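You operate a simulated robot arm through the tools that you are given. There is no shell and no other tool.

The job below is to be done with a simulated two-armed robot. You get a single attempt, and the scene is never put back.

Task
Gauge the blue valve at the press: over +1.0 into the REWORK bin, otherwise into the DONE tray.
Fine: from the TO PRESS rack; a light touch of the plunger, the cap stays as it is; leave the swing plate out. Set down upright: what you pick out.
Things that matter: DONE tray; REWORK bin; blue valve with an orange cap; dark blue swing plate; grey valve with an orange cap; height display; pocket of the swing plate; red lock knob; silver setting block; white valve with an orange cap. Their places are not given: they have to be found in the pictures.

Only the result counts: the job must be done as asked and must still hold three seconds after the hand-in. Knocking over, shifting, dropping, spilling or breaking anything else fails it. Lids that push on must go on centred and level and be pressed home; caps that screw on are set level and turned clockwise until they are tight.

Robot
Two 7-joint arms with fingered hands on one trunk that stands fixed in place. Base frame: the origin is at the foot of the trunk, x ahead of it, y to its left, z up; the work surface is at about z = 860. Units: mm, rad, N and s.
The left shoulder is at [80, 198, 1517], the right one opposite. With the tool pointing down near the work surface each hand reaches from about 100 to 700 mm from the base axis, measured 20 degrees to its own side. Payload 4 kg a hand.
The tool frame of a hand sits at the grasp point between the pads (the TCP): z along the fingers, y along the line on which they close. The tips reach 26 mm beyond it. The gripper opens to 132 mm. The gripper's body begins 73 mm behind the TCP. The gripper is a hand of 4 fingers: y runs from the thumb to the fingers, the wrist lies at [0, 0, -239] in the tool frame, and closing takes about 1.5 s.
Orientation is that of the tool frame in the base frame, as a unit quaternion [x, y, z, w]. With the fingers straight down and closing along the base's y, the tool's x points along the base's -x, its y along +y and its z along -z.

Tools
- The arms move only by the tool play_rows. It takes "left_deltas", "right_deltas" or both (then of equal length, played together; a hand with none holds still); each is a list of rows, each a list of 7 numbers: the shift along the tool's x, y, z in mm, then the turn, a rotation vector about the tool's x, y, z in rad, then the closure, from 0 (fully open) to 1 (shut). In form: [[dx, dy, dz, rx, ry, rz, claw], ...]. A call has 1 to 20 rows; each row shifts and turns the commanded pose from where the row before left it, along the tool's axes as they then stand. A row lasts 0.2 s, in which the tool goes at most 50 mm and 0.15 rad; a call with a longer step from one row to the next is refused whole, and so is a gripper value outside its range. Where a pose cannot be reached the arm comes as near as it can. A force on the tool above 90 N (or 10 N above the force at the start of the call, whichever is more), or a blocked arm, ends the call early, and 0.2 s more pass. The fingers move at their own pace (about 72 mm/s each) and stop on an object; they squeeze with about 33 N. The grip force told is the motor's: it shows also when the fingers shut on nothing. Time passes only in rows, and 0.2 s behind the last, so rows that do not move let the fingers close. It gives the time, the measured TCP pose, the force on the tool (base axes), the opening and the grip force at its end, in the units of the frame above (readings bear some noise), with the torque about the TCP (base axes, N m) and any sound that the robot's microphone picked up.
- Cameras (640 x 400 px; columns grow to the right, rows downward): "scene" is now at [100.8, 13.2, 1673.9]; the picture's right is [0.05, -1.00, 0.00], its down [-0.80, -0.04, -0.60] and it looks along [0.60, 0.03, -0.80] (base axes); focal length 332 px, centre (320, 200). "left" rides on the left gripper at [-68, 2, -97] in its tool frame; the picture's right is [-0.03, -1.00, 0.00], its down [0.82, -0.02, -0.58] and it looks along [0.58, -0.02, 0.82] (tool axes); focal length 270 px, centre (320, 200). "right" rides on the right gripper at [68, 2, -97] in its tool frame; the picture's right is [-0.02, 1.00, 0.00], its down [-0.82, -0.02, -0.58] and it looks along [-0.58, -0.01, 0.82] (tool axes); focal length 270 px, centre (320, 200).
- camera(camera): a new picture of that camera. It takes no simulated time.
- lift_body(by): slides the trunk up (or, below 0, down) by that many mm; the arms and the scene camera ride with it, the base frame stays. It gives what a move gives, with no picture.
- grasp_type(shape, hand): the hand has 4 fingers and takes this shape, open, in about a second: jaw (thumb against the fingers, like two jaws); tri (thumb and two fingers); tip (a fingertip pinch); poke (one finger out to press); point (the index stretched); flat (the hand flat); cup (the hand cupped); fist (a fist). The gripper value then closes the fingers along that shape, each until it touches; the sizes above hold for jaw. It gives what a move gives, with no picture.
- pan_tilt(pan, tilt): turns the head with the scene camera to pan (to the left, within 1.501 rad either way) and tilt (down, from -0.506 to 1.204), counted from straight ahead of the robot. It gives what a move gives.
- locate(camera, pixels): for up to 12 pixels [column, row] of the newest picture of that camera ("zoom" is the newest enlarged one), the place [x, y, z] in the base frame of the surface seen there, good to about 3 mm, but the place of the scene camera against the robot may be out by one fixed shift of up to 12 mm in any direction. It takes no simulated time.
- inspect(camera, box): a new picture of the part [left, top, right, bottom] of that camera's present view, enlarged. It takes no simulated time.
- hand_in(): hands the job in; it is judged then, once.

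Open the grippers and draw the arms clear of the work before you hand the job in, unless the task says otherwise.

The tools are called after ">>>" as name(argument=value, ...) on one line, values as JSON. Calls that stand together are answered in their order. play_rows: Moves the arms, as the interface text tells. Its arguments: {"type":"object","properties":{"left_deltas":{"type":"array","items":{"type":"array","items":{"type":"number"}}},"right_deltas":{"type":"array","items":{"type":"array","items":{"type":"number"}}}},"required":[]} The other tools are called the same way: lift_body (by) slides the trunk up or down; grasp_type (shape, hand) gives the hand a shape; pan_tilt (pan, tilt) turns the head that bears the scene camera; camera (camera) takes a picture; locate (camera, pixels) gives the place of the surface under pixels of a picture; inspect (camera, box) takes an enlarged picture of a part of a camera's view; hand_in () hands the job in.

At the start:

```text
t: 0.0
left_tcp_pos: [556.3, 308.2, 1245.9]
left_tool_rot: [-0.001, 1.0, 0.002, 0.003]
left_ft_force: [0.0, 0.2, 0.9]
left_moment: [0.01, 0.01, 0.0]
left_width: 131.7
left_finger_force: 0.0
left_shape: jaw
right_tcp_pos: [604.5, -194.2, 1245.7]
right_tool_rot: [0.001, 1.0, 0.001, 0.0]
right_ft_force: [0.3, -0.6, 0.1]
right_moment: [0.0, 0.01, 0.01]
right_width: 132.0
right_finger_force: 0.1
right_shape: jaw
trunk travel left (down, up): [-827.0, 13.0]
head pan, tilt: [0.049, 0.922]
```

scene: 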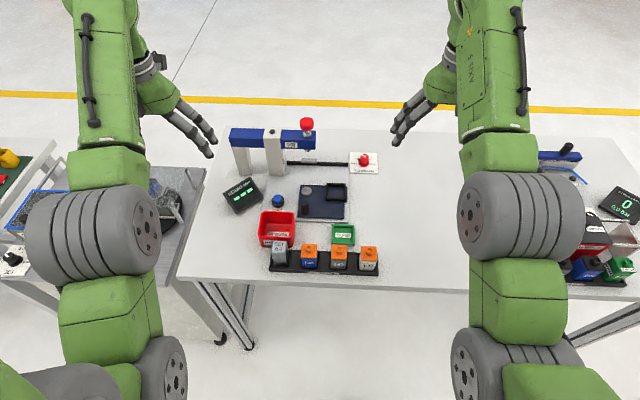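
right: 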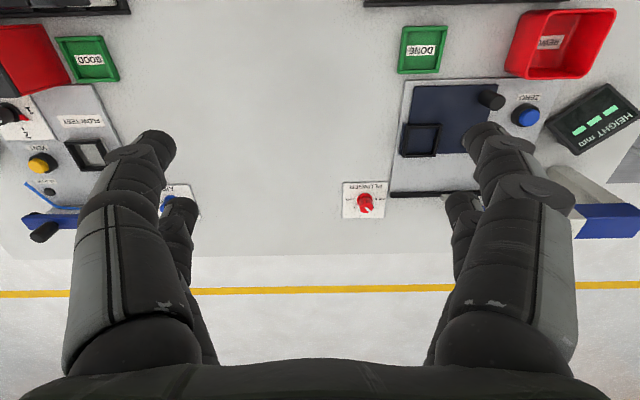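
left: 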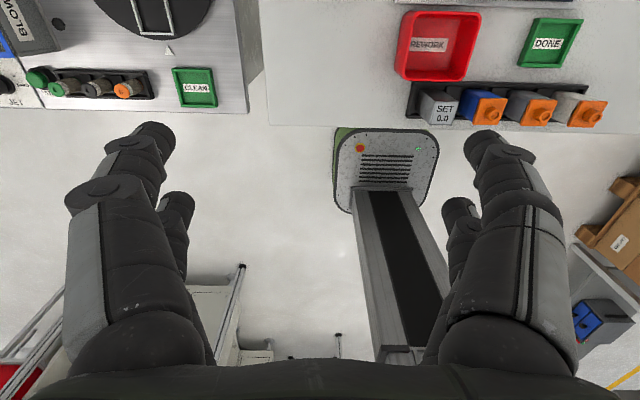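

I start by enlarging the press area in the scene view (columns 200-420, rows 100-290) to see what everything is.

>>> inspect(camera="scene", box=[210, 100, 400, 220])

>>> inspect(camera="scene", box=[220, 170, 400, 285])

>>> inspect(camera="right", box=[330, 0, 640, 240])

```text
3.33 times, centred on (305, 160) of scene
```

zoom: 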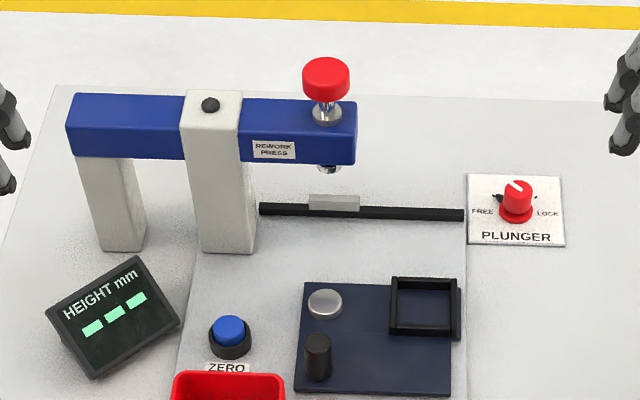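

```text
3.48 times, centred on (310, 228) of scene
```

zoom: 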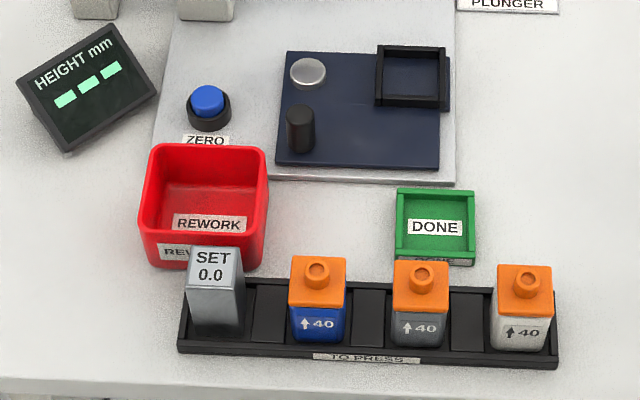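

```text
1.67 times, centred on (485, 120) of right
```

zoom: 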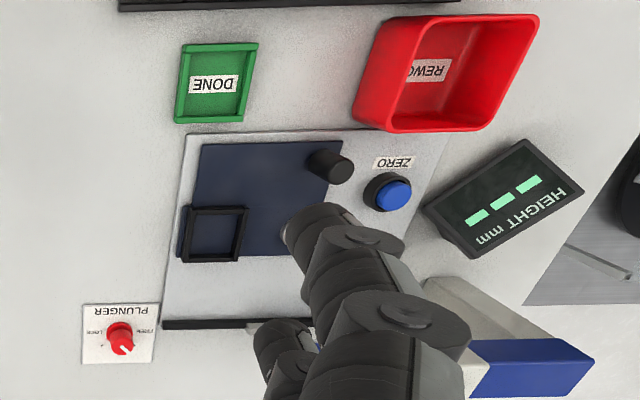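

The press has a swing plate with a silver pivot at zoom (323,303), handle post (318,355), pocket (425,305); the display shows "---". I locate these and the rack items.

>>> inspect(camera="scene", box=[210, 100, 400, 220])

>>> locate(camera="zoom", pixels=[[323, 300], [318, 340], [398, 283], [455, 282], [458, 330], [392, 330], [425, 305], [326, 70], [328, 170], [333, 203], [230, 328], [518, 185]])

>>> locate(camera="scene", pixels=[[278, 243], [309, 247], [339, 249], [369, 250], [278, 228], [344, 235], [304, 285], [320, 262], [324, 200], [360, 172], [242, 197], [300, 215]])

```text
3.33 times, centred on (305, 160) of scene
```

zoom: 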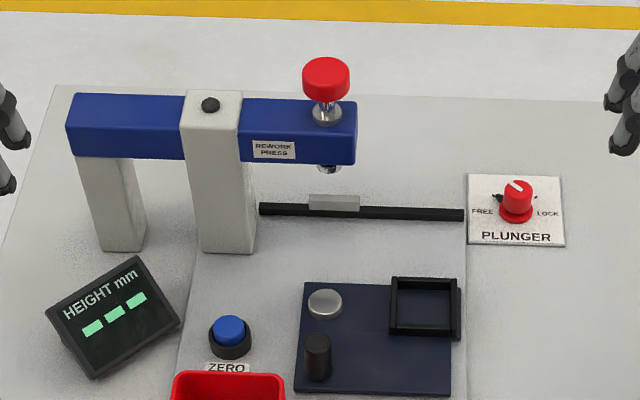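

```text
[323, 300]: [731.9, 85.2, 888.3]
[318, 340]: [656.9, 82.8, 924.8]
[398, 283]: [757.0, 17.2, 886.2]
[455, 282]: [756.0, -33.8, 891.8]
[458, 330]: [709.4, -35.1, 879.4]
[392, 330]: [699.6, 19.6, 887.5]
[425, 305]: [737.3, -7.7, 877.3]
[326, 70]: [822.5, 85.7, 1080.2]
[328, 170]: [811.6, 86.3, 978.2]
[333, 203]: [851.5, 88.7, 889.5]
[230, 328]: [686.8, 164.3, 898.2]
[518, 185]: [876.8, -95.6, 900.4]
```

```text
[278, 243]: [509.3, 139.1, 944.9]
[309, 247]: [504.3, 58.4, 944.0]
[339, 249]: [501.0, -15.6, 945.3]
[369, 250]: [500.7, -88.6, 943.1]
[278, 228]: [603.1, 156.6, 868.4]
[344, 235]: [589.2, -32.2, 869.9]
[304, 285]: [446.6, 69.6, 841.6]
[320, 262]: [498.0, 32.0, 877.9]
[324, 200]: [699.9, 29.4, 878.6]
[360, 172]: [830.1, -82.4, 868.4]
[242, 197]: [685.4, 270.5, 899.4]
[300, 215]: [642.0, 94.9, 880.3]
```

The pivot is near (732,85), the pocket near (733,-8), and the plunger near (820,86), so the plate swings about 90° to reach it. I look closer at the valves, the lock knob and the plunger.

>>> inspect(camera="scene", box=[262, 232, 390, 280])

>>> inspect(camera="scene", box=[280, 110, 390, 180])

>>> inspect(camera="left", box=[380, 0, 640, 160])

>>> inspect(camera="right", box=[320, 160, 420, 230])

```text
5.00 times, centred on (326, 256) of scene
```

zoom: 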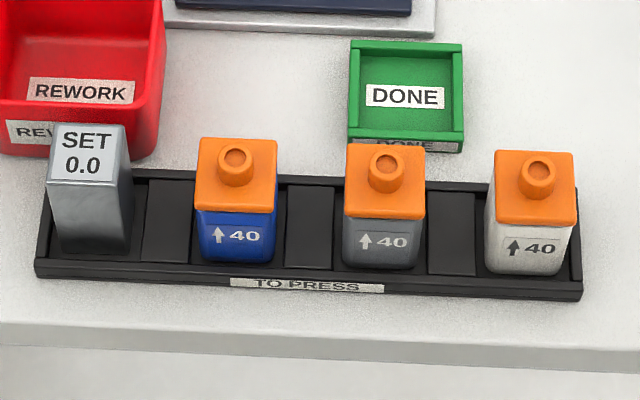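

```text
5.71 times, centred on (335, 145) of scene
```

zoom: 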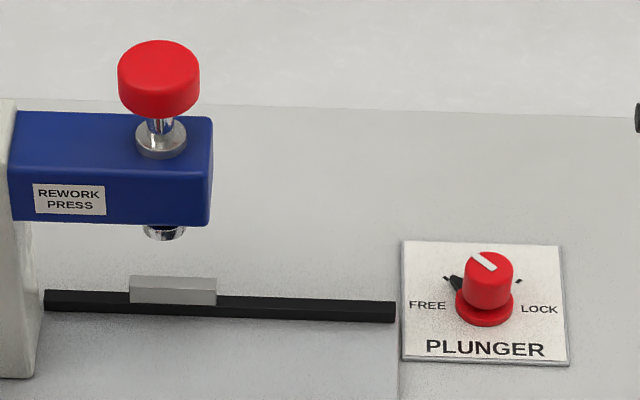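

```text
2.46 times, centred on (510, 80) of left
```

zoom: 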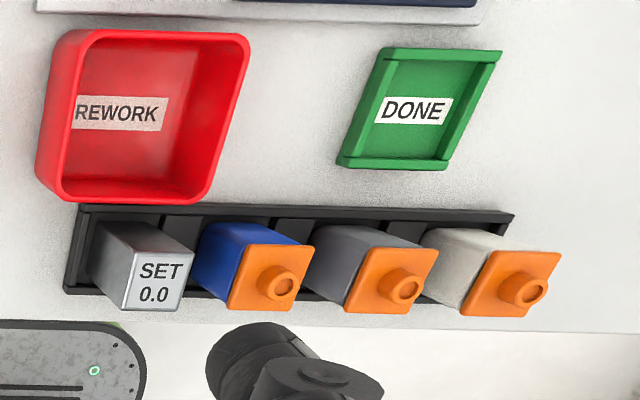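

```text
5.71 times, centred on (370, 195) of right
```

zoom: 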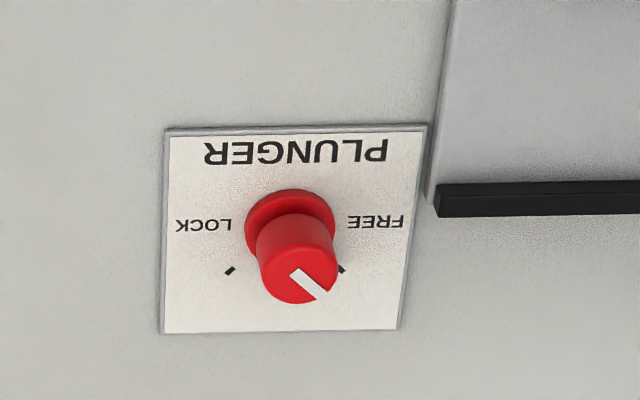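

The lock knob's white pointer is at the FREE tick, which is fine. I measure the rack items, bin and tray in enlarged views.

>>> inspect(camera="scene", box=[262, 232, 390, 280])

>>> locate(camera="zoom", pixels=[[202, 145], [274, 145], [200, 205], [270, 208], [235, 148], [205, 250], [268, 255], [235, 170], [52, 165], [126, 165], [60, 130], [118, 130]])

>>> locate(camera="zoom", pixels=[[235, 237], [90, 220], [170, 200], [36, 265], [40, 275], [580, 290], [354, 50], [460, 50], [455, 140], [352, 132], [410, 80], [170, 170]])

>>> locate(camera="scene", pixels=[[262, 213], [296, 213], [259, 235], [294, 240], [277, 212], [280, 232], [333, 225], [355, 225], [343, 244], [326, 217], [346, 217], [300, 190]])

```text
5.00 times, centred on (326, 256) of scene
```

zoom: 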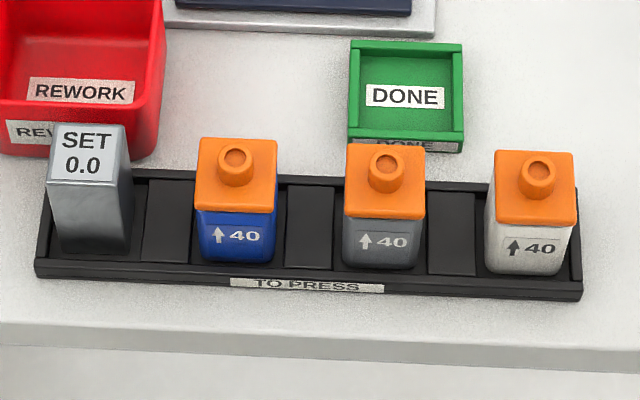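

```text
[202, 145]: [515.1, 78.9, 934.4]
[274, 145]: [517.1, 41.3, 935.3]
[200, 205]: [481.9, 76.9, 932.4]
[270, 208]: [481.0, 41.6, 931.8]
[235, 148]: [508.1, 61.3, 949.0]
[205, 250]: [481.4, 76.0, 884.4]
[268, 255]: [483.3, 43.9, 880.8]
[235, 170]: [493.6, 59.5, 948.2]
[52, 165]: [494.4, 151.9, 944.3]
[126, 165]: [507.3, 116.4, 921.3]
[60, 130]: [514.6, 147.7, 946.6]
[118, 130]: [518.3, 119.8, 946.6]
```

```text
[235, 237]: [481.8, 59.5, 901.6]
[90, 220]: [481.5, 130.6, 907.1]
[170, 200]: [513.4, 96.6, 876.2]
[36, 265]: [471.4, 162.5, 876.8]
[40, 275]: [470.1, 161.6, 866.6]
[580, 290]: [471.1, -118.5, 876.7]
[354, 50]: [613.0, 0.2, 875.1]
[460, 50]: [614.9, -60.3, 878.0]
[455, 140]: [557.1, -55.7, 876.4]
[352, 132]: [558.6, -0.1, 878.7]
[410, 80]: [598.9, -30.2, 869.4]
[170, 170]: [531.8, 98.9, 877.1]
```

```text
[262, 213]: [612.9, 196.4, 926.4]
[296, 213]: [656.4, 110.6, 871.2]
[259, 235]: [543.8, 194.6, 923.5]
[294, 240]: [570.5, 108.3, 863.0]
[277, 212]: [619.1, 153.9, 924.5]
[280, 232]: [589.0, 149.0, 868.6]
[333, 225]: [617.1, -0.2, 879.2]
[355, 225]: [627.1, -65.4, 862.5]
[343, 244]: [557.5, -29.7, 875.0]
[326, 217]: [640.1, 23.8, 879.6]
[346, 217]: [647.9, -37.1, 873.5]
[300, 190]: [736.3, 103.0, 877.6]
```

The caps are about 38 mm square and the setting block top is at z≈947. I check the scene camera's fixed shift by locating the same features in the wrist cameras.

>>> camera(camera="right")

>>> locate(camera="right", pixels=[[404, 126], [438, 125], [435, 154], [403, 153], [420, 139], [526, 112], [367, 208], [420, 47], [492, 99], [402, 29], [445, 30], [552, 43]])

>>> camera(camera="left")

>>> locate(camera="left", pixels=[[442, 108], [428, 120], [455, 121], [487, 110], [478, 122], [505, 100], [537, 112], [588, 115], [410, 12], [470, 15], [547, 42], [405, 75]])

```text
taken
```

right: 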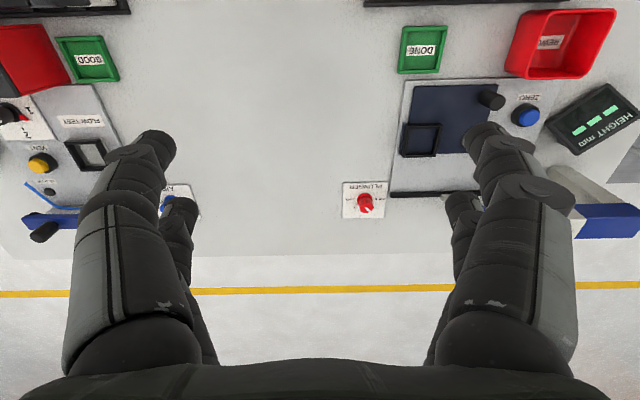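

```text
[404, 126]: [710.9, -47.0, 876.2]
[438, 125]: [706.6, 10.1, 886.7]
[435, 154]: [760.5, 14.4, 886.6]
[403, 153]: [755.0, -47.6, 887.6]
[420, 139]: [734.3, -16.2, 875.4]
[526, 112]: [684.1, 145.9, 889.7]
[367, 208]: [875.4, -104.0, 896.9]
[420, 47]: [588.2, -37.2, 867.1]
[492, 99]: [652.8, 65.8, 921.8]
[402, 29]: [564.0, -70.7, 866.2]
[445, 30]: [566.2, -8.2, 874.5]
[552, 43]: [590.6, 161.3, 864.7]
```

```text
taken
```

left: 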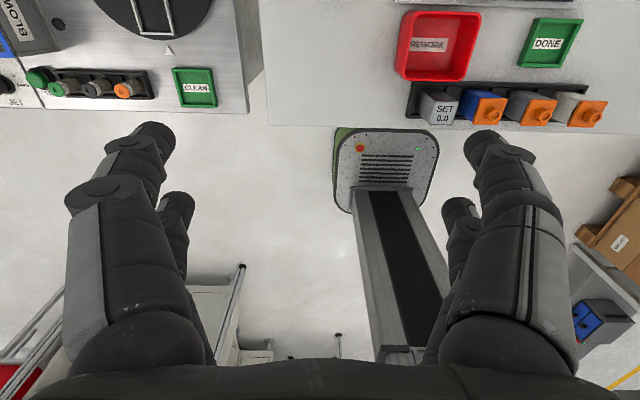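

```text
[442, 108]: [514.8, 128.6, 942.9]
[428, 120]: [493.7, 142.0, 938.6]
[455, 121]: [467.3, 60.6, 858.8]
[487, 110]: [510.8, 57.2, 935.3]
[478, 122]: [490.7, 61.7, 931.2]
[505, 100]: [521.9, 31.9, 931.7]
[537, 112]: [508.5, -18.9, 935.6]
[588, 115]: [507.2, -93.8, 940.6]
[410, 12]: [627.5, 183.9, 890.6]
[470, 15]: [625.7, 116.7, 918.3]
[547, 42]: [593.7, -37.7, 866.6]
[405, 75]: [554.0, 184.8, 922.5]
```

The scene camera reads about 8 mm too far in +y and about 3 mm too high compared with the wrist cameras. I lower the trunk 150 mm to gain forward reach, since the hands stay well above everything.

>>> lift_body(by=-150)

>>> pan_tilt(pan=0.049, tilt=0.82)

>>> camera(camera="scene")

```text
t: 1.8
left_tcp_pos: [555.6, 306.7, 1095.7]
left_tool_rot: [0.0, 1.0, 0.001, 0.003]
left_ft_force: [-0.5, -0.3, 0.0]
left_moment: [0.03, 0.02, 0.03]
left_width: 132.0
left_finger_force: 0.1
left_shape: jaw
right_tcp_pos: [604.4, -194.9, 1095.7]
right_tool_rot: [0.0, 1.0, 0.001, 0.001]
right_ft_force: [0.2, 0.1, 0.1]
right_moment: [0.01, 0.02, 0.01]
right_width: 132.0
right_finger_force: 0.0
right_shape: jaw
trunk travel left (down, up): [-677.0, 163.0]
head pan, tilt: [0.049, 0.922]
```

```text
t: 2.4
left_tcp_pos: [555.3, 307.6, 1093.9]
left_tool_rot: [0.0, 1.0, 0.002, 0.003]
left_ft_force: [-0.1, 0.4, 0.4]
left_moment: [0.05, 0.04, 0.02]
left_width: 131.6
left_finger_force: 0.1
left_shape: jaw
right_tcp_pos: [603.5, -194.2, 1095.8]
right_tool_rot: [0.0, 1.0, 0.0, 0.0]
right_ft_force: [-0.4, -0.6, 0.5]
right_moment: [0.01, 0.01, -0.02]
right_width: 131.8
right_finger_force: 0.1
right_shape: jaw
trunk travel left (down, up): [-677.0, 163.0]
head pan, tilt: [0.049, 0.82]
```

```text
taken
```

scene: 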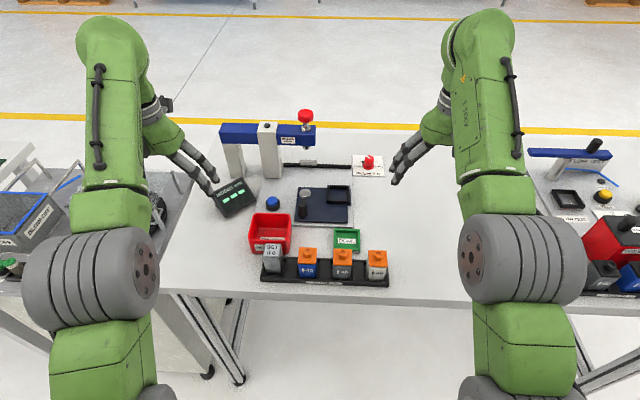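

All clear: the elbows are well above the tables. I move the left hand to about 120 mm above the setting block, with the fingers partly closed to 0.6 to see the opening.

>>> play_rows(left_deltas=[[11, -36, 0, 0, 0, 0, 0.6], [11, -36, 0, 0, 0, 0, 0.6], [11, -36, 0, 0, 0, 0, 0.6], [11, -36, 0, 0, 0, 0, 0.6], [11, -36, 0, 0, 0, 0, 0.6], [0, 0, 0, 0, 0, 0, 0.6], [0, 0, 0, 0, 0, 0, 0.6]])

>>> camera(camera="left")

>>> camera(camera="scene")

```text
t: 4.0
left_tcp_pos: [552.8, 131.0, 1076.2]
left_tool_rot: [0.0, 1.0, 0.0, 0.003]
left_ft_force: [0.5, -0.7, 0.0]
left_moment: [0.02, -0.03, 0.02]
left_width: 53.1
left_finger_force: 0.0
left_shape: jaw
left hand out of reach, approached as far as the arm can: row 1, 2, 3, 4, 5
right_tcp_pos: [603.5, -193.8, 1095.4]
right_tool_rot: [-0.001, 1.0, 0.001, 0.0]
right_ft_force: [0.0, 0.5, -0.1]
right_moment: [-0.01, 0.03, -0.03]
right_width: 132.0
right_finger_force: 0.0
right_shape: jaw
trunk travel left (down, up): [-677.0, 163.0]
head pan, tilt: [0.049, 0.82]
```

```text
taken
```

left: 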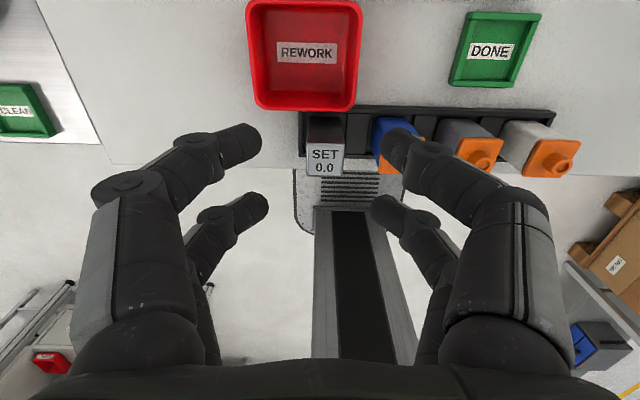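

```text
taken
```

scene: 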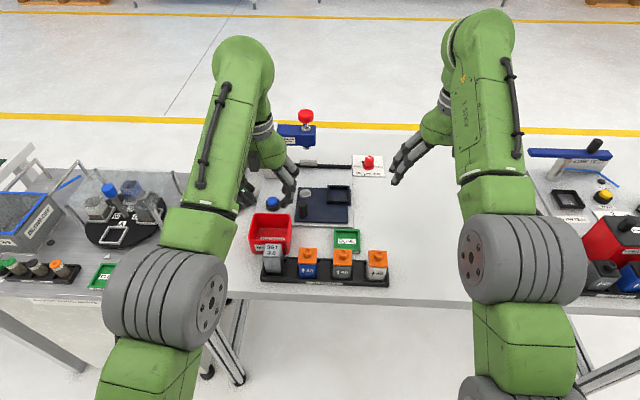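

With the trunk down the arm is folded too tightly to come back to x=500, so I'll pick with the trunk raised. First I set the right hand to the same closure so I can see the finger shape in the scene view.

>>> play_rows(right_deltas=[[0, 0, 0, 0, 0, 0, 0.6], [0, 0, 0, 0, 0, 0, 0.6], [0, 0, 0, 0, 0, 0, 0.6], [0, 0, 0, 0, 0, 0, 0.6]])

>>> inspect(camera="scene", box=[230, 80, 470, 230])

>>> camera(camera="right")

```text
t: 5.0
left_tcp_pos: [553.3, 130.4, 1076.6]
left_tool_rot: [-0.001, 1.0, 0.002, 0.004]
left_ft_force: [0.1, 0.0, 0.0]
left_moment: [0.01, -0.03, 0.04]
left_width: 53.2
left_finger_force: 0.0
left_shape: jaw
right_tcp_pos: [603.7, -194.8, 1095.7]
right_tool_rot: [0.001, 1.0, 0.0, -0.001]
right_ft_force: [-0.2, 0.4, 0.6]
right_moment: [0.01, -0.02, 0.02]
right_width: 53.3
right_finger_force: 0.1
right_shape: jaw
trunk travel left (down, up): [-677.0, 163.0]
head pan, tilt: [0.049, 0.82]
```

```text
2.67 times, centred on (350, 155) of scene
```

zoom: 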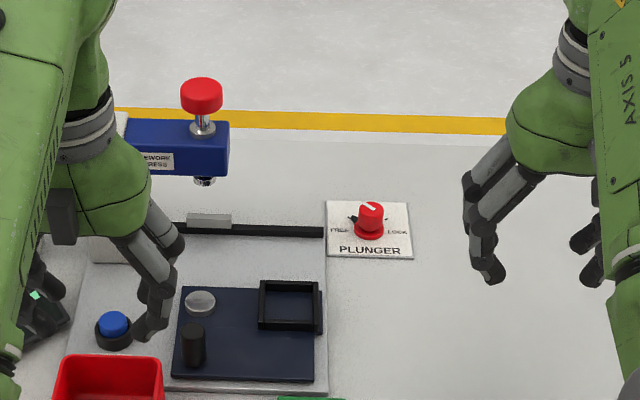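

```text
taken
```

right: 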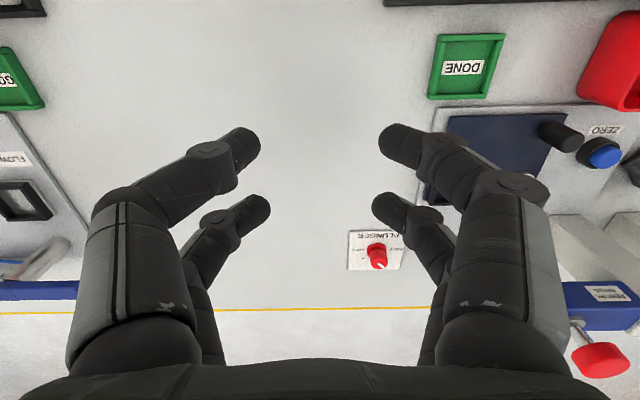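

I use locate on the right hand's own fingers to get their real 3D shape at this opening.

>>> locate(camera="right", pixels=[[388, 142], [405, 130], [425, 150], [440, 140], [450, 165], [480, 150], [510, 185], [540, 190], [500, 260], [380, 205], [425, 215], [257, 143]])

>>> locate(camera="right", pixels=[[245, 135], [212, 150], [185, 165], [130, 205], [265, 205], [210, 215], [450, 225], [230, 190], [215, 185], [400, 165], [420, 190], [545, 310]])

```text
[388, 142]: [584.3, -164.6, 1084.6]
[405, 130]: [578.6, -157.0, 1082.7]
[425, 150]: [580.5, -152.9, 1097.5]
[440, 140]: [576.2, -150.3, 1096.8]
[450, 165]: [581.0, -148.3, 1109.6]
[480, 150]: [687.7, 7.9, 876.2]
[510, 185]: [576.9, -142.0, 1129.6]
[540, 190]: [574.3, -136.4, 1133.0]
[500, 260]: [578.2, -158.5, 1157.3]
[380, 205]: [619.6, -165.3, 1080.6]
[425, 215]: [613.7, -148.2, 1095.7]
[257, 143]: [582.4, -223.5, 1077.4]
```

```text
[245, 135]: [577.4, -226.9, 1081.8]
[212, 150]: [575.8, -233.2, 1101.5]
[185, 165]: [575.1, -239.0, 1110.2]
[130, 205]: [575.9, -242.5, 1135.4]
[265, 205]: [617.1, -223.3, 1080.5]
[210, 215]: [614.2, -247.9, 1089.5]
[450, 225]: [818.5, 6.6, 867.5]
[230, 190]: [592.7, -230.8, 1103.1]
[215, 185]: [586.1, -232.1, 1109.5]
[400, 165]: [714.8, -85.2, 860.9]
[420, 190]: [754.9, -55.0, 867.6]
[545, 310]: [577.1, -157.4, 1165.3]
```

The fingertips are two pairs about ±18 mm apart along x, and at an opening of about 48 mm they clear the neighbours. I raise the trunk back up, then bring the left hand over the setting block with a slight forward tilt.

>>> lift_body(by=150)

>>> play_rows(left_deltas=[[26, -2, 0, 0, 0, 0, 0.3], [27, -2, 0, 0, 0, 0, 0.3], [0, 0, 50, 0, 0, 0, 0.3], [0, 0, 50, 0, 0, 0, 0.3], [0, 0, 50, 0, 0, 0, 0.3], [0, 0, 50, 0, 0, 0, 0.3], [0, 0, 0, 0, -0.105, 0, 0.3], [0, 0, 0, 0, -0.105, 0, 0.3], [0, 0, 0, 0, 0, 0, 0.3]])

>>> camera(camera="left")

>>> camera(camera="scene")

```text
t: 6.8
left_tcp_pos: [553.3, 130.8, 1225.2]
left_tool_rot: [0.0, 1.0, 0.002, 0.004]
left_ft_force: [0.6, 0.2, 0.4]
left_moment: [0.0, 0.01, -0.01]
left_width: 53.6
left_finger_force: 0.1
left_shape: jaw
right_tcp_pos: [603.0, -194.6, 1245.8]
right_tool_rot: [0.001, 1.0, 0.0, 0.0]
right_ft_force: [-0.9, 0.1, 0.4]
right_moment: [0.02, -0.01, -0.02]
right_width: 53.4
right_finger_force: 0.1
right_shape: jaw
trunk travel left (down, up): [-827.0, 13.0]
head pan, tilt: [0.049, 0.82]
```

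```text
t: 8.8
left_tcp_pos: [546.4, 124.8, 1010.0]
left_tool_rot: [0.0, 0.994, 0.002, 0.108]
left_ft_force: [0.9, 0.5, 0.7]
left_moment: [-0.03, 0.04, -0.02]
left_width: 92.3
left_finger_force: 0.0
left_shape: jaw
left hand out of reach, approached as far as the arm can: row 1, 2
right_tcp_pos: [604.8, -196.2, 1245.3]
right_tool_rot: [0.001, 1.0, 0.0, 0.0]
right_ft_force: [0.4, -0.4, 0.0]
right_moment: [0.01, 0.02, -0.04]
right_width: 53.2
right_finger_force: 0.2
right_shape: jaw
trunk travel left (down, up): [-827.0, 13.0]
head pan, tilt: [0.049, 0.82]
```

```text
taken
```

left: 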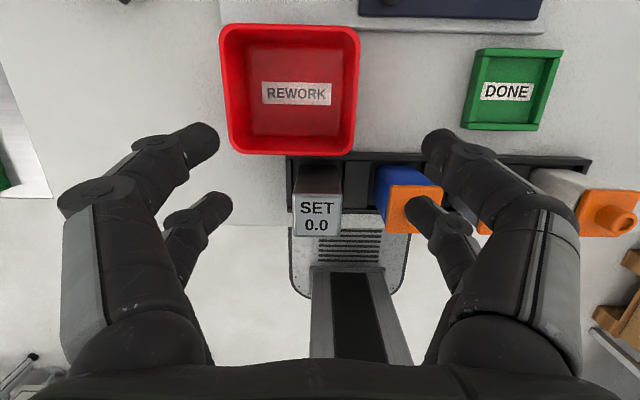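

```text
taken
```

scene: 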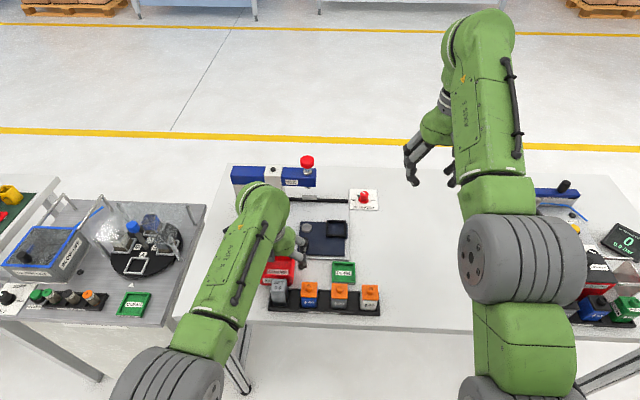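

The tool now sits at (546,125,1010), tilted 0.21 rad forward, and now reachable. I locate the setting block top (left image, around (318,218)) and blue valve precisely with the left camera.

>>> inspect(camera="left", box=[270, 140, 450, 252])

>>> locate(camera="left", pixels=[[297, 193], [339, 193], [297, 233], [335, 233], [318, 213], [318, 175], [386, 165], [393, 228], [307, 93], [508, 91], [357, 180], [445, 190]])

```text
3.56 times, centred on (360, 196) of left
```

zoom: 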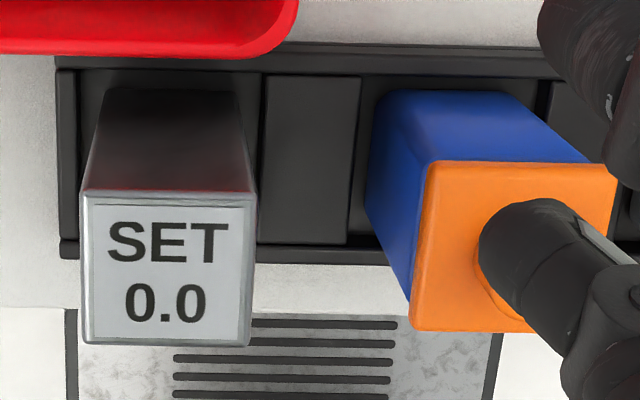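

```text
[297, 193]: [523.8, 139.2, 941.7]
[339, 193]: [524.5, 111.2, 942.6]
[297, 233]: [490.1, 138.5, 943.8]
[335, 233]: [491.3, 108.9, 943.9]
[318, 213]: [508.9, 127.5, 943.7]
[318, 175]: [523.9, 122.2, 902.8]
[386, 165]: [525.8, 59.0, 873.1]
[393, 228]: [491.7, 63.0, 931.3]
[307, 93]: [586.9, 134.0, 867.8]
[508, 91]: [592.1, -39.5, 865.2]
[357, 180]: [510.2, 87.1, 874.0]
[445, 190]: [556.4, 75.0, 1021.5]
```

The setting block's top centre is at about (505,125.5,944). I move horizontally over it with the fingers set to about 48 mm.

>>> play_rows(left_deltas=[[20.2, 0.35, -4.45, 0, 0, 0, 0.6], [20.2, 0.35, -4.45, 0, 0, 0, 0.63], [0, 0, 0, 0, 0, 0, 0.63], [0, 0, 0, 0, 0, 0, 0.63]])

>>> camera(camera="left")

```text
t: 9.8
left_tcp_pos: [506.3, 124.4, 1009.0]
left_tool_rot: [0.0, 0.994, 0.002, 0.108]
left_ft_force: [0.1, -0.2, 0.2]
left_moment: [-0.04, 0.03, -0.02]
left_width: 49.4
left_finger_force: 0.2
left_shape: jaw
right_tcp_pos: [605.2, -195.4, 1245.0]
right_tool_rot: [0.0, 1.0, 0.0, 0.0]
right_ft_force: [0.1, -0.2, 0.1]
right_moment: [0.0, 0.02, 0.01]
right_width: 53.4
right_finger_force: 0.0
right_shape: jaw
trunk travel left (down, up): [-827.0, 13.0]
head pan, tilt: [0.049, 0.82]
```

```text
taken
```

left: 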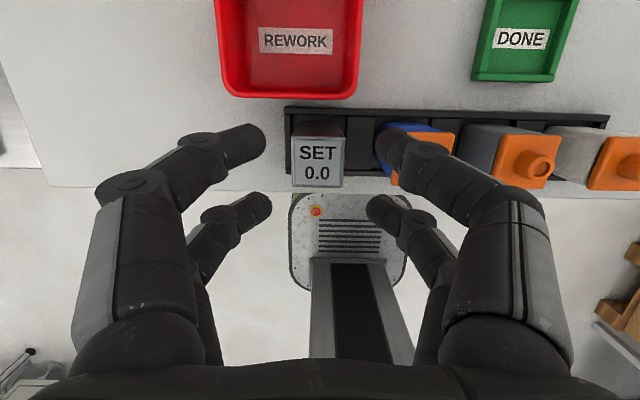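

I refine the block's place from here (top corners about (292,136),(345,136),(343,186),(293,186)).

>>> inspect(camera="left", box=[240, 90, 480, 240])

>>> locate(camera="left", pixels=[[295, 139], [342, 139], [295, 183], [340, 183], [318, 160], [318, 128], [365, 145], [425, 130], [288, 160], [287, 92], [355, 92], [300, 62]])

```text
2.67 times, centred on (360, 165) of left
```

zoom: 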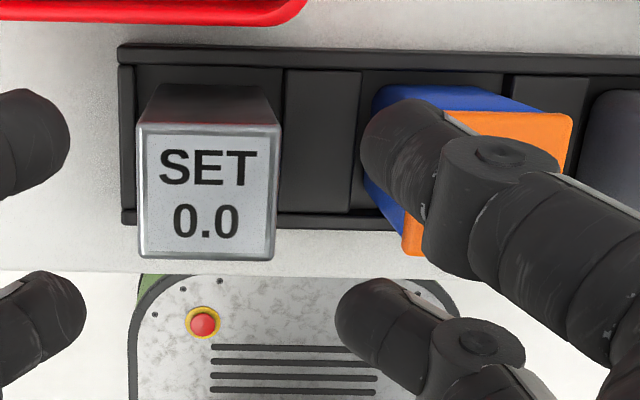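

```text
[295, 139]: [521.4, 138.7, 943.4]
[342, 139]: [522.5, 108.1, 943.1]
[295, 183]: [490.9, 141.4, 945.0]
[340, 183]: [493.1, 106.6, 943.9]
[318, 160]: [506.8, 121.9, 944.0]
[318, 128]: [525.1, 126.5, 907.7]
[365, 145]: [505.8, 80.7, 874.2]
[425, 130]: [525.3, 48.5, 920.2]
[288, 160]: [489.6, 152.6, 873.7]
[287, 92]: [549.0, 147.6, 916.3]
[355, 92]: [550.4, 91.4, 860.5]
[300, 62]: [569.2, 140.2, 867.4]
```

The block centre is (507,124), right beneath the tool. I descend vertically 92 mm in small steps.

>>> play_rows(left_deltas=[[3.3, 0, 15, 0, 0, 0, 0.63], [3.3, 0, 15, 0, 0, 0, 0.63], [3.3, 0, 15, 0, 0, 0, 0.63], [3.3, 0, 15, 0, 0, 0, 0.63], [3.3, 0, 15, 0, 0, 0, 0.63], [3.3, 0, 15, 0, 0, 0, 0.63], [0, 0, 0, 0, 0, 0, 0.63]])

>>> camera(camera="left")

>>> inspect(camera="scene", box=[220, 200, 400, 330])

```text
t: 11.4
left_tcp_pos: [505.2, 125.5, 917.7]
left_tool_rot: [0.001, 0.994, 0.001, 0.108]
left_ft_force: [0.0, -0.3, 0.1]
left_moment: [0.0, -0.01, 0.02]
left_width: 49.2
left_finger_force: 0.1
left_shape: jaw
right_tcp_pos: [603.9, -195.1, 1246.6]
right_tool_rot: [0.0, 1.0, 0.0, 0.0]
right_ft_force: [-0.3, 0.4, -0.1]
right_moment: [0.03, 0.0, -0.04]
right_width: 53.3
right_finger_force: 0.0
right_shape: jaw
trunk travel left (down, up): [-827.0, 13.0]
head pan, tilt: [0.049, 0.82]
```

```text
taken
```

left: 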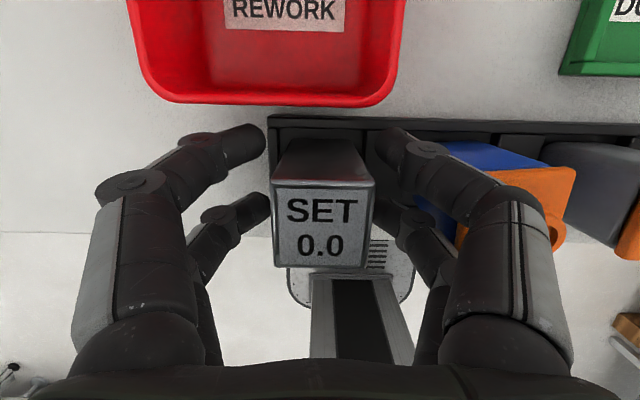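

```text
3.08 times, centred on (310, 265) of scene
```

zoom: 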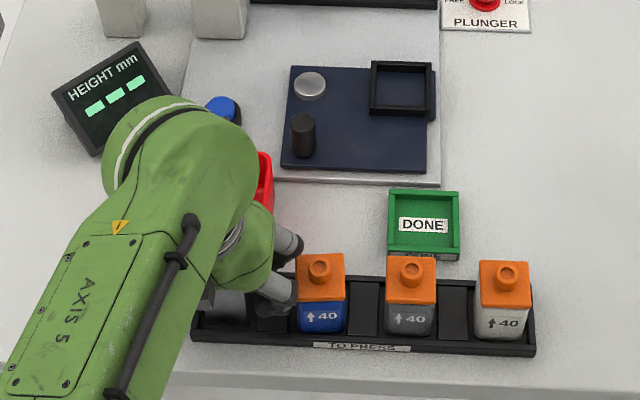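

The block sits between the fingertips. I close the gripper on it.

>>> play_rows(left_deltas=[[0, 0, 0, 0, 0, 0, 0.7], [0, 0, 0, 0, 0, 0, 0.75], [0, 0, 0, 0, 0, 0, 0.85], [0, 0, 0, 0, 0, 0, 1], [0, 0, 0, 0, 0, 0, 1], [0, 0, 0, 0, 0, 0, 1], [0, 0, 0, 0, 0, 0, 1]])

>>> camera(camera="left")

```text
t: 13.0
left_tcp_pos: [504.4, 125.4, 917.3]
left_tool_rot: [0.0, 0.994, 0.002, 0.108]
left_ft_force: [-1.4, -0.9, 1.1]
left_moment: [0.0, 0.08, 0.07]
left_width: 18.6
left_finger_force: 33.3
left_shape: jaw
right_tcp_pos: [603.0, -194.3, 1245.1]
right_tool_rot: [0.0, 1.0, 0.0, 0.0]
right_ft_force: [0.2, -0.6, -0.3]
right_moment: [-0.01, -0.02, 0.0]
right_width: 53.6
right_finger_force: 0.0
right_shape: jaw
trunk travel left (down, up): [-827.0, 13.0]
head pan, tilt: [0.049, 0.82]
```

```text
taken
```

left: 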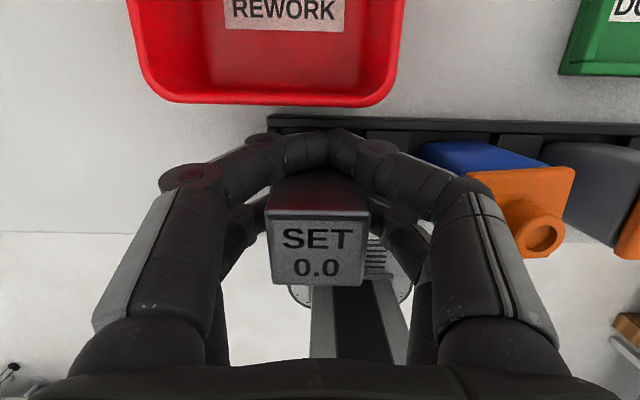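

The width reads 18.6: the forward finger pair closed past the block's back face, so this grip is bad. I reopen gently to 0.6 and look at the block.

>>> play_rows(left_deltas=[[0, 0, 0, 0, 0, 0, 0.9], [0, 0, 0, 0, 0, 0, 0.8], [0, 0, 0, 0, 0, 0, 0.7], [0, 0, 0, 0, 0, 0, 0.63], [0, 0, 0, 0, 0, 0, 0.63], [0, 0, 0, 0, 0, 0, 0.63]])

>>> camera(camera="left")

>>> inspect(camera="scene", box=[220, 200, 400, 330])

```text
t: 14.4
left_tcp_pos: [504.6, 125.7, 917.4]
left_tool_rot: [0.0, 0.994, 0.001, 0.108]
left_ft_force: [-1.0, 0.0, 1.0]
left_moment: [-0.03, -0.02, 0.0]
left_width: 48.3
left_finger_force: 0.1
left_shape: jaw
right_tcp_pos: [603.7, -194.5, 1245.0]
right_tool_rot: [0.001, 1.0, 0.0, 0.0]
right_ft_force: [0.3, -0.8, 1.0]
right_moment: [0.02, 0.01, -0.03]
right_width: 52.9
right_finger_force: 0.0
right_shape: jaw
trunk travel left (down, up): [-827.0, 13.0]
head pan, tilt: [0.049, 0.82]
```

```text
taken
```

left: 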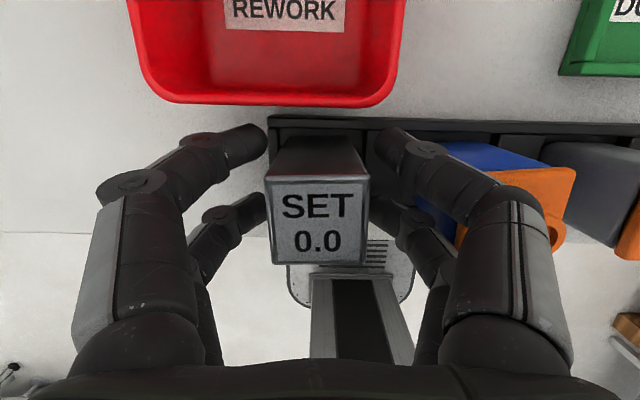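

```text
3.08 times, centred on (310, 265) of scene
```

zoom: 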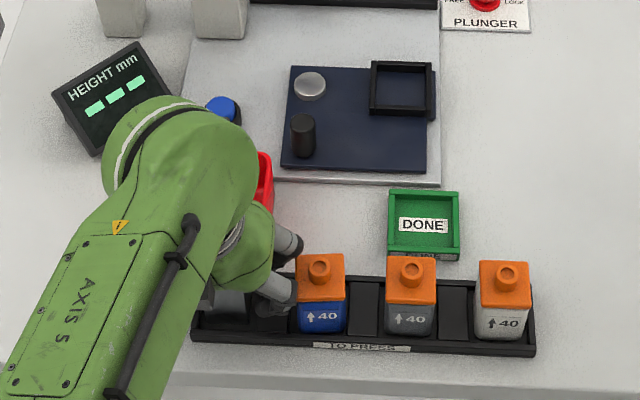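

The block stood back upright in its slot. I withdraw straight up and try the other hand shapes in the air.

>>> play_rows(left_deltas=[[-3.3, 0, -15, 0, 0, 0, 0.63], [-3.3, 0, -15, 0, 0, 0, 0.63], [-3.3, 0, -15, 0, 0, 0, 0.63], [-3.3, 0, -15, 0, 0, 0, 0.63], [-3.3, 0, -15, 0, 0, 0, 0.63], [-3.3, 0, -15, 0, 0, 0, 0.63], [-5, 0, -25, 0, 0, 0, 0.63], [-5, 0, -25, 0, 0, 0, 0.63]])

>>> grasp_type(hand="left", shape="tri")

>>> camera(camera="left")

>>> grasp_type(hand="right", shape="tip")

>>> camera(camera="right")

```text
t: 16.2
left_tcp_pos: [501.4, 126.7, 1060.5]
left_tool_rot: [0.0, 0.994, 0.002, 0.108]
left_ft_force: [0.2, -0.3, 0.8]
left_moment: [-0.01, 0.02, -0.03]
left_width: 48.5
left_finger_force: 0.1
left_shape: jaw
right_tcp_pos: [604.3, -195.1, 1245.0]
right_tool_rot: [0.0, 1.0, 0.001, 0.0]
right_ft_force: [-0.3, -0.6, -0.5]
right_moment: [-0.01, -0.03, -0.03]
right_width: 53.5
right_finger_force: 0.0
right_shape: jaw
trunk travel left (down, up): [-827.0, 13.0]
head pan, tilt: [0.049, 0.82]
```

```text
t: 17.1
left_tcp_pos: [502.7, 127.1, 1061.0]
left_tool_rot: [0.0, 0.994, 0.001, 0.108]
left_ft_force: [-0.2, -0.2, -0.2]
left_moment: [0.04, -0.01, 0.02]
left_width: 131.9
left_finger_force: 0.1
left_shape: tri
right_tcp_pos: [603.8, -194.6, 1245.1]
right_tool_rot: [0.0, 1.0, 0.0, -0.001]
right_ft_force: [0.2, 0.8, 0.3]
right_moment: [-0.05, 0.01, -0.01]
right_width: 53.3
right_finger_force: 0.2
right_shape: jaw
trunk travel left (down, up): [-827.0, 13.0]
head pan, tilt: [0.049, 0.82]
```

```text
taken
```

left: 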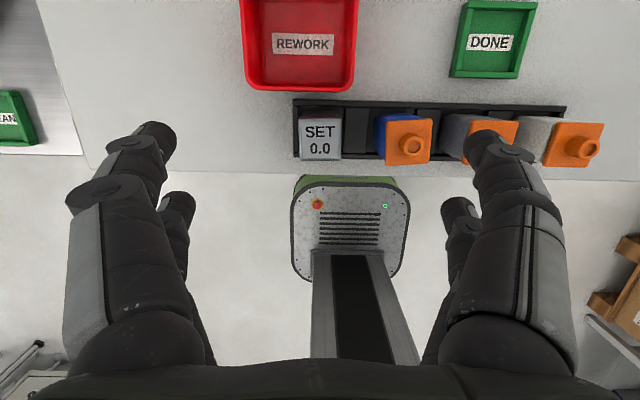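

```text
t: 18.0
left_tcp_pos: [502.6, 127.9, 1062.0]
left_tool_rot: [0.0, 0.994, 0.001, 0.108]
left_ft_force: [0.3, 0.7, 0.0]
left_moment: [-0.02, -0.01, 0.06]
left_width: 131.8
left_finger_force: 0.1
left_shape: tri
right_tcp_pos: [604.7, -195.0, 1245.3]
right_tool_rot: [0.001, 1.0, 0.0, 0.0]
right_ft_force: [0.4, 0.0, -0.4]
right_moment: [0.03, -0.01, -0.01]
right_width: 131.8
right_finger_force: 0.0
right_shape: tip
trunk travel left (down, up): [-827.0, 13.0]
head pan, tilt: [0.049, 0.82]
```

```text
taken
```

right: 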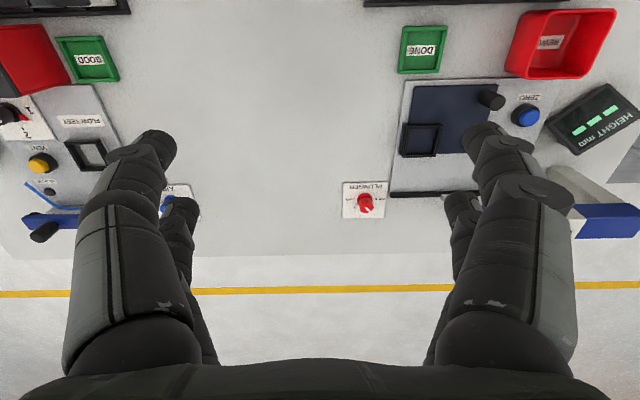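

Open, both shapes look the same as jaw; I close tri (left) and tip (right) to 0.63 in the air to see the difference.

>>> play_rows(left_deltas=[[0, 0, 0, 0, 0, 0, 0.63], [0, 0, 0, 0, 0, 0, 0.63], [0, 0, 0, 0, 0, 0, 0.63], [0, 0, 0, 0, 0, 0, 0.63], [0, 0, 0, 0, 0, 0, 0.63]], right_deltas=[[0, 0, 0, 0, 0, 0, 0.63], [0, 0, 0, 0, 0, 0, 0.63], [0, 0, 0, 0, 0, 0, 0.63], [0, 0, 0, 0, 0, 0, 0.63], [0, 0, 0, 0, 0, 0, 0.63]])

>>> camera(camera="left")

>>> camera(camera="right")

```text
t: 19.2
left_tcp_pos: [502.9, 127.5, 1060.4]
left_tool_rot: [-0.001, 0.994, 0.002, 0.108]
left_ft_force: [-1.2, 0.2, 0.2]
left_moment: [-0.01, 0.03, 0.03]
left_width: 49.5
left_finger_force: 0.1
left_shape: tri
right_tcp_pos: [603.8, -194.9, 1245.8]
right_tool_rot: [-0.001, 1.0, -0.001, 0.0]
right_ft_force: [-0.2, 0.4, -0.8]
right_moment: [-0.02, 0.0, 0.01]
right_width: 49.2
right_finger_force: 0.1
right_shape: tip
trunk travel left (down, up): [-827.0, 13.0]
head pan, tilt: [0.049, 0.82]
```

```text
taken
```

left: 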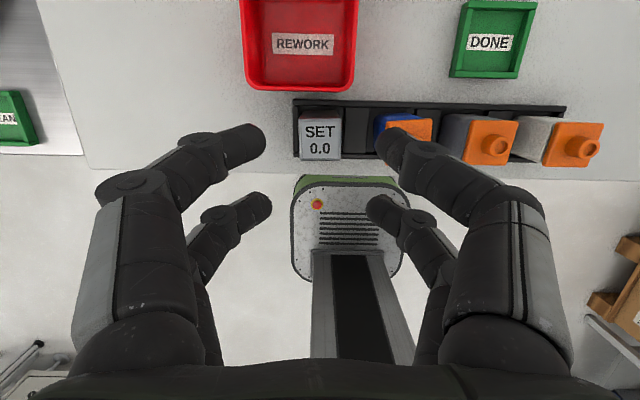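

```text
taken
```

right: 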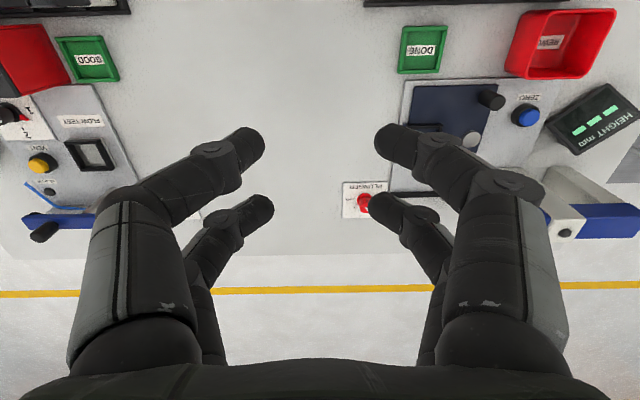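

The shapes look identical here. I locate the fingertips of the right hand (untilted, TCP at 603.8,-194.9) to pin down their x offsets.

>>> locate(camera="right", pixels=[[250, 135], [258, 155], [240, 160], [225, 165], [268, 200], [262, 222], [245, 200], [382, 140], [395, 160], [373, 203], [382, 220], [400, 205]])

>>> inspect(camera="right", box=[180, 110, 460, 280])

```text
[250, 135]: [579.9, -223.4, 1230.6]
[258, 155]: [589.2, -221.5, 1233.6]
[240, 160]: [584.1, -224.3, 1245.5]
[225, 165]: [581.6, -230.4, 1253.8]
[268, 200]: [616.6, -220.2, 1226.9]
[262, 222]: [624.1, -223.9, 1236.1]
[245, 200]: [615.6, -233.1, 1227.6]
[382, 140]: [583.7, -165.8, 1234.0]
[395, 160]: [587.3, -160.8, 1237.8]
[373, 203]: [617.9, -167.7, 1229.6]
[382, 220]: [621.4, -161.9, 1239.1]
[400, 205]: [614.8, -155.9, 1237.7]
```

```text
2.29 times, centred on (320, 195) of right
```

zoom: 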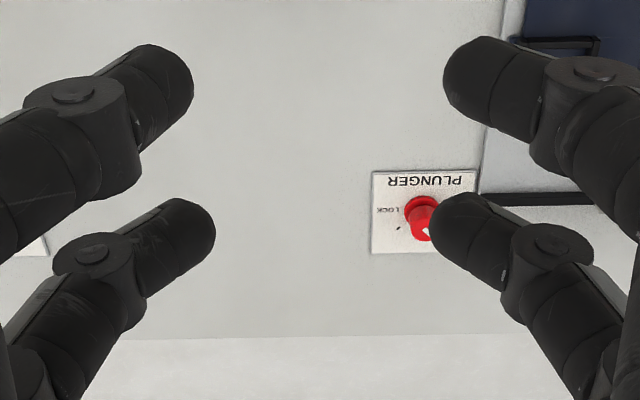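

The finger pairs sit at ±18 mm along the tool x, too wide for both to hold a 35 mm block. I'll pinch with the forward pair only, centred on the block, and re-measure the block in the newest left picture (top around (320,140)).

>>> inspect(camera="left", box=[270, 80, 450, 192])

>>> locate(camera="zoom", pixels=[[110, 130], [250, 130], [112, 275], [245, 275], [180, 200], [170, 105], [390, 210], [420, 300], [570, 160], [60, 60], [100, 20], [280, 20]])

```text
3.56 times, centred on (360, 136) of left
```

zoom: 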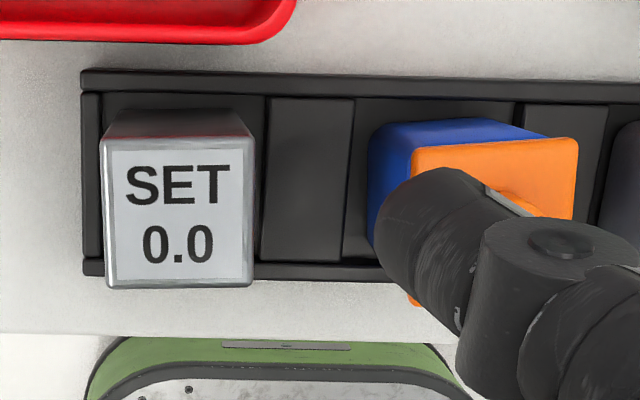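

```text
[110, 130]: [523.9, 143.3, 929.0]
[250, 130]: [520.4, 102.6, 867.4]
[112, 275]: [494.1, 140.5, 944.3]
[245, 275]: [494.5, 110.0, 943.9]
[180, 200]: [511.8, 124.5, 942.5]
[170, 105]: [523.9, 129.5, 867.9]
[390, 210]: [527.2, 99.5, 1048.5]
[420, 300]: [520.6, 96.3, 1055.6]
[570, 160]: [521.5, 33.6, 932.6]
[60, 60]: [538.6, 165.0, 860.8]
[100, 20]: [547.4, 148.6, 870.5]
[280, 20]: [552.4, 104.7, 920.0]
```

The slot floor is at z≈868 and the block is centred near (508,125.5). I return to jaw shape, shift back so the forward pair is over the block, and go down part way.

>>> grasp_type(hand="left", shape="jaw")

>>> play_rows(left_deltas=[[16.6, -2, -3.7, 0, 0, 0, 0.63], [0, 0, 0, 0, 0, 0, 0.63], [0, 0, 0, 0, 0, 0, 0.63], [0, 0, 0, 0, 0, 0, 0.63], [0, 0, 0, 0, 0, 0, 0.63], [5.4, 0, 24.4, 0, 0, 0, 0.63], [5.4, 0, 24.4, 0, 0, 0, 0.63], [0, 0, 0, 0, 0, 0, 0.63]])

>>> camera(camera="left")

```text
t: 20.1
left_tcp_pos: [504.0, 127.0, 1061.1]
left_tool_rot: [-0.001, 0.994, 0.002, 0.108]
left_ft_force: [-0.2, 0.1, -0.4]
left_moment: [0.01, -0.01, -0.01]
left_width: 132.3
left_finger_force: 0.1
left_shape: jaw
right_tcp_pos: [604.1, -195.2, 1245.8]
right_tool_rot: [0.0, 1.0, -0.001, 0.001]
right_ft_force: [0.0, 0.7, 0.2]
right_moment: [0.0, 0.0, 0.0]
right_width: 49.4
right_finger_force: 0.0
right_shape: tip
trunk travel left (down, up): [-827.0, 13.0]
head pan, tilt: [0.049, 0.82]
```

```text
t: 21.9
left_tcp_pos: [486.9, 123.0, 1010.4]
left_tool_rot: [0.0, 0.994, 0.003, 0.108]
left_ft_force: [0.6, 0.3, 0.3]
left_moment: [0.0, -0.01, -0.02]
left_width: 49.1
left_finger_force: 0.0
left_shape: jaw
right_tcp_pos: [603.8, -194.9, 1246.2]
right_tool_rot: [0.0, 1.0, 0.0, 0.001]
right_ft_force: [0.2, -0.4, -0.7]
right_moment: [-0.01, -0.04, -0.04]
right_width: 49.3
right_finger_force: 0.1
right_shape: tip
trunk travel left (down, up): [-827.0, 13.0]
head pan, tilt: [0.049, 0.82]
```

```text
taken
```

left: 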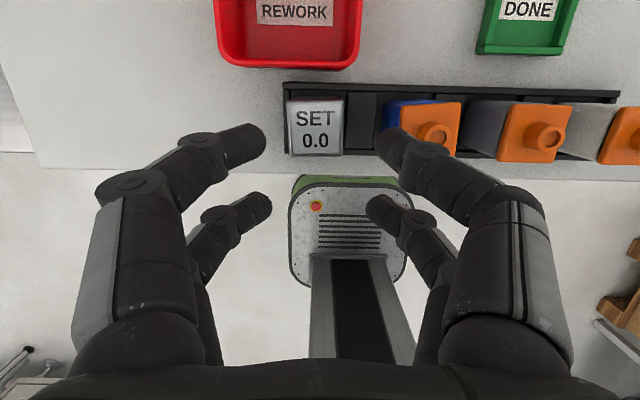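

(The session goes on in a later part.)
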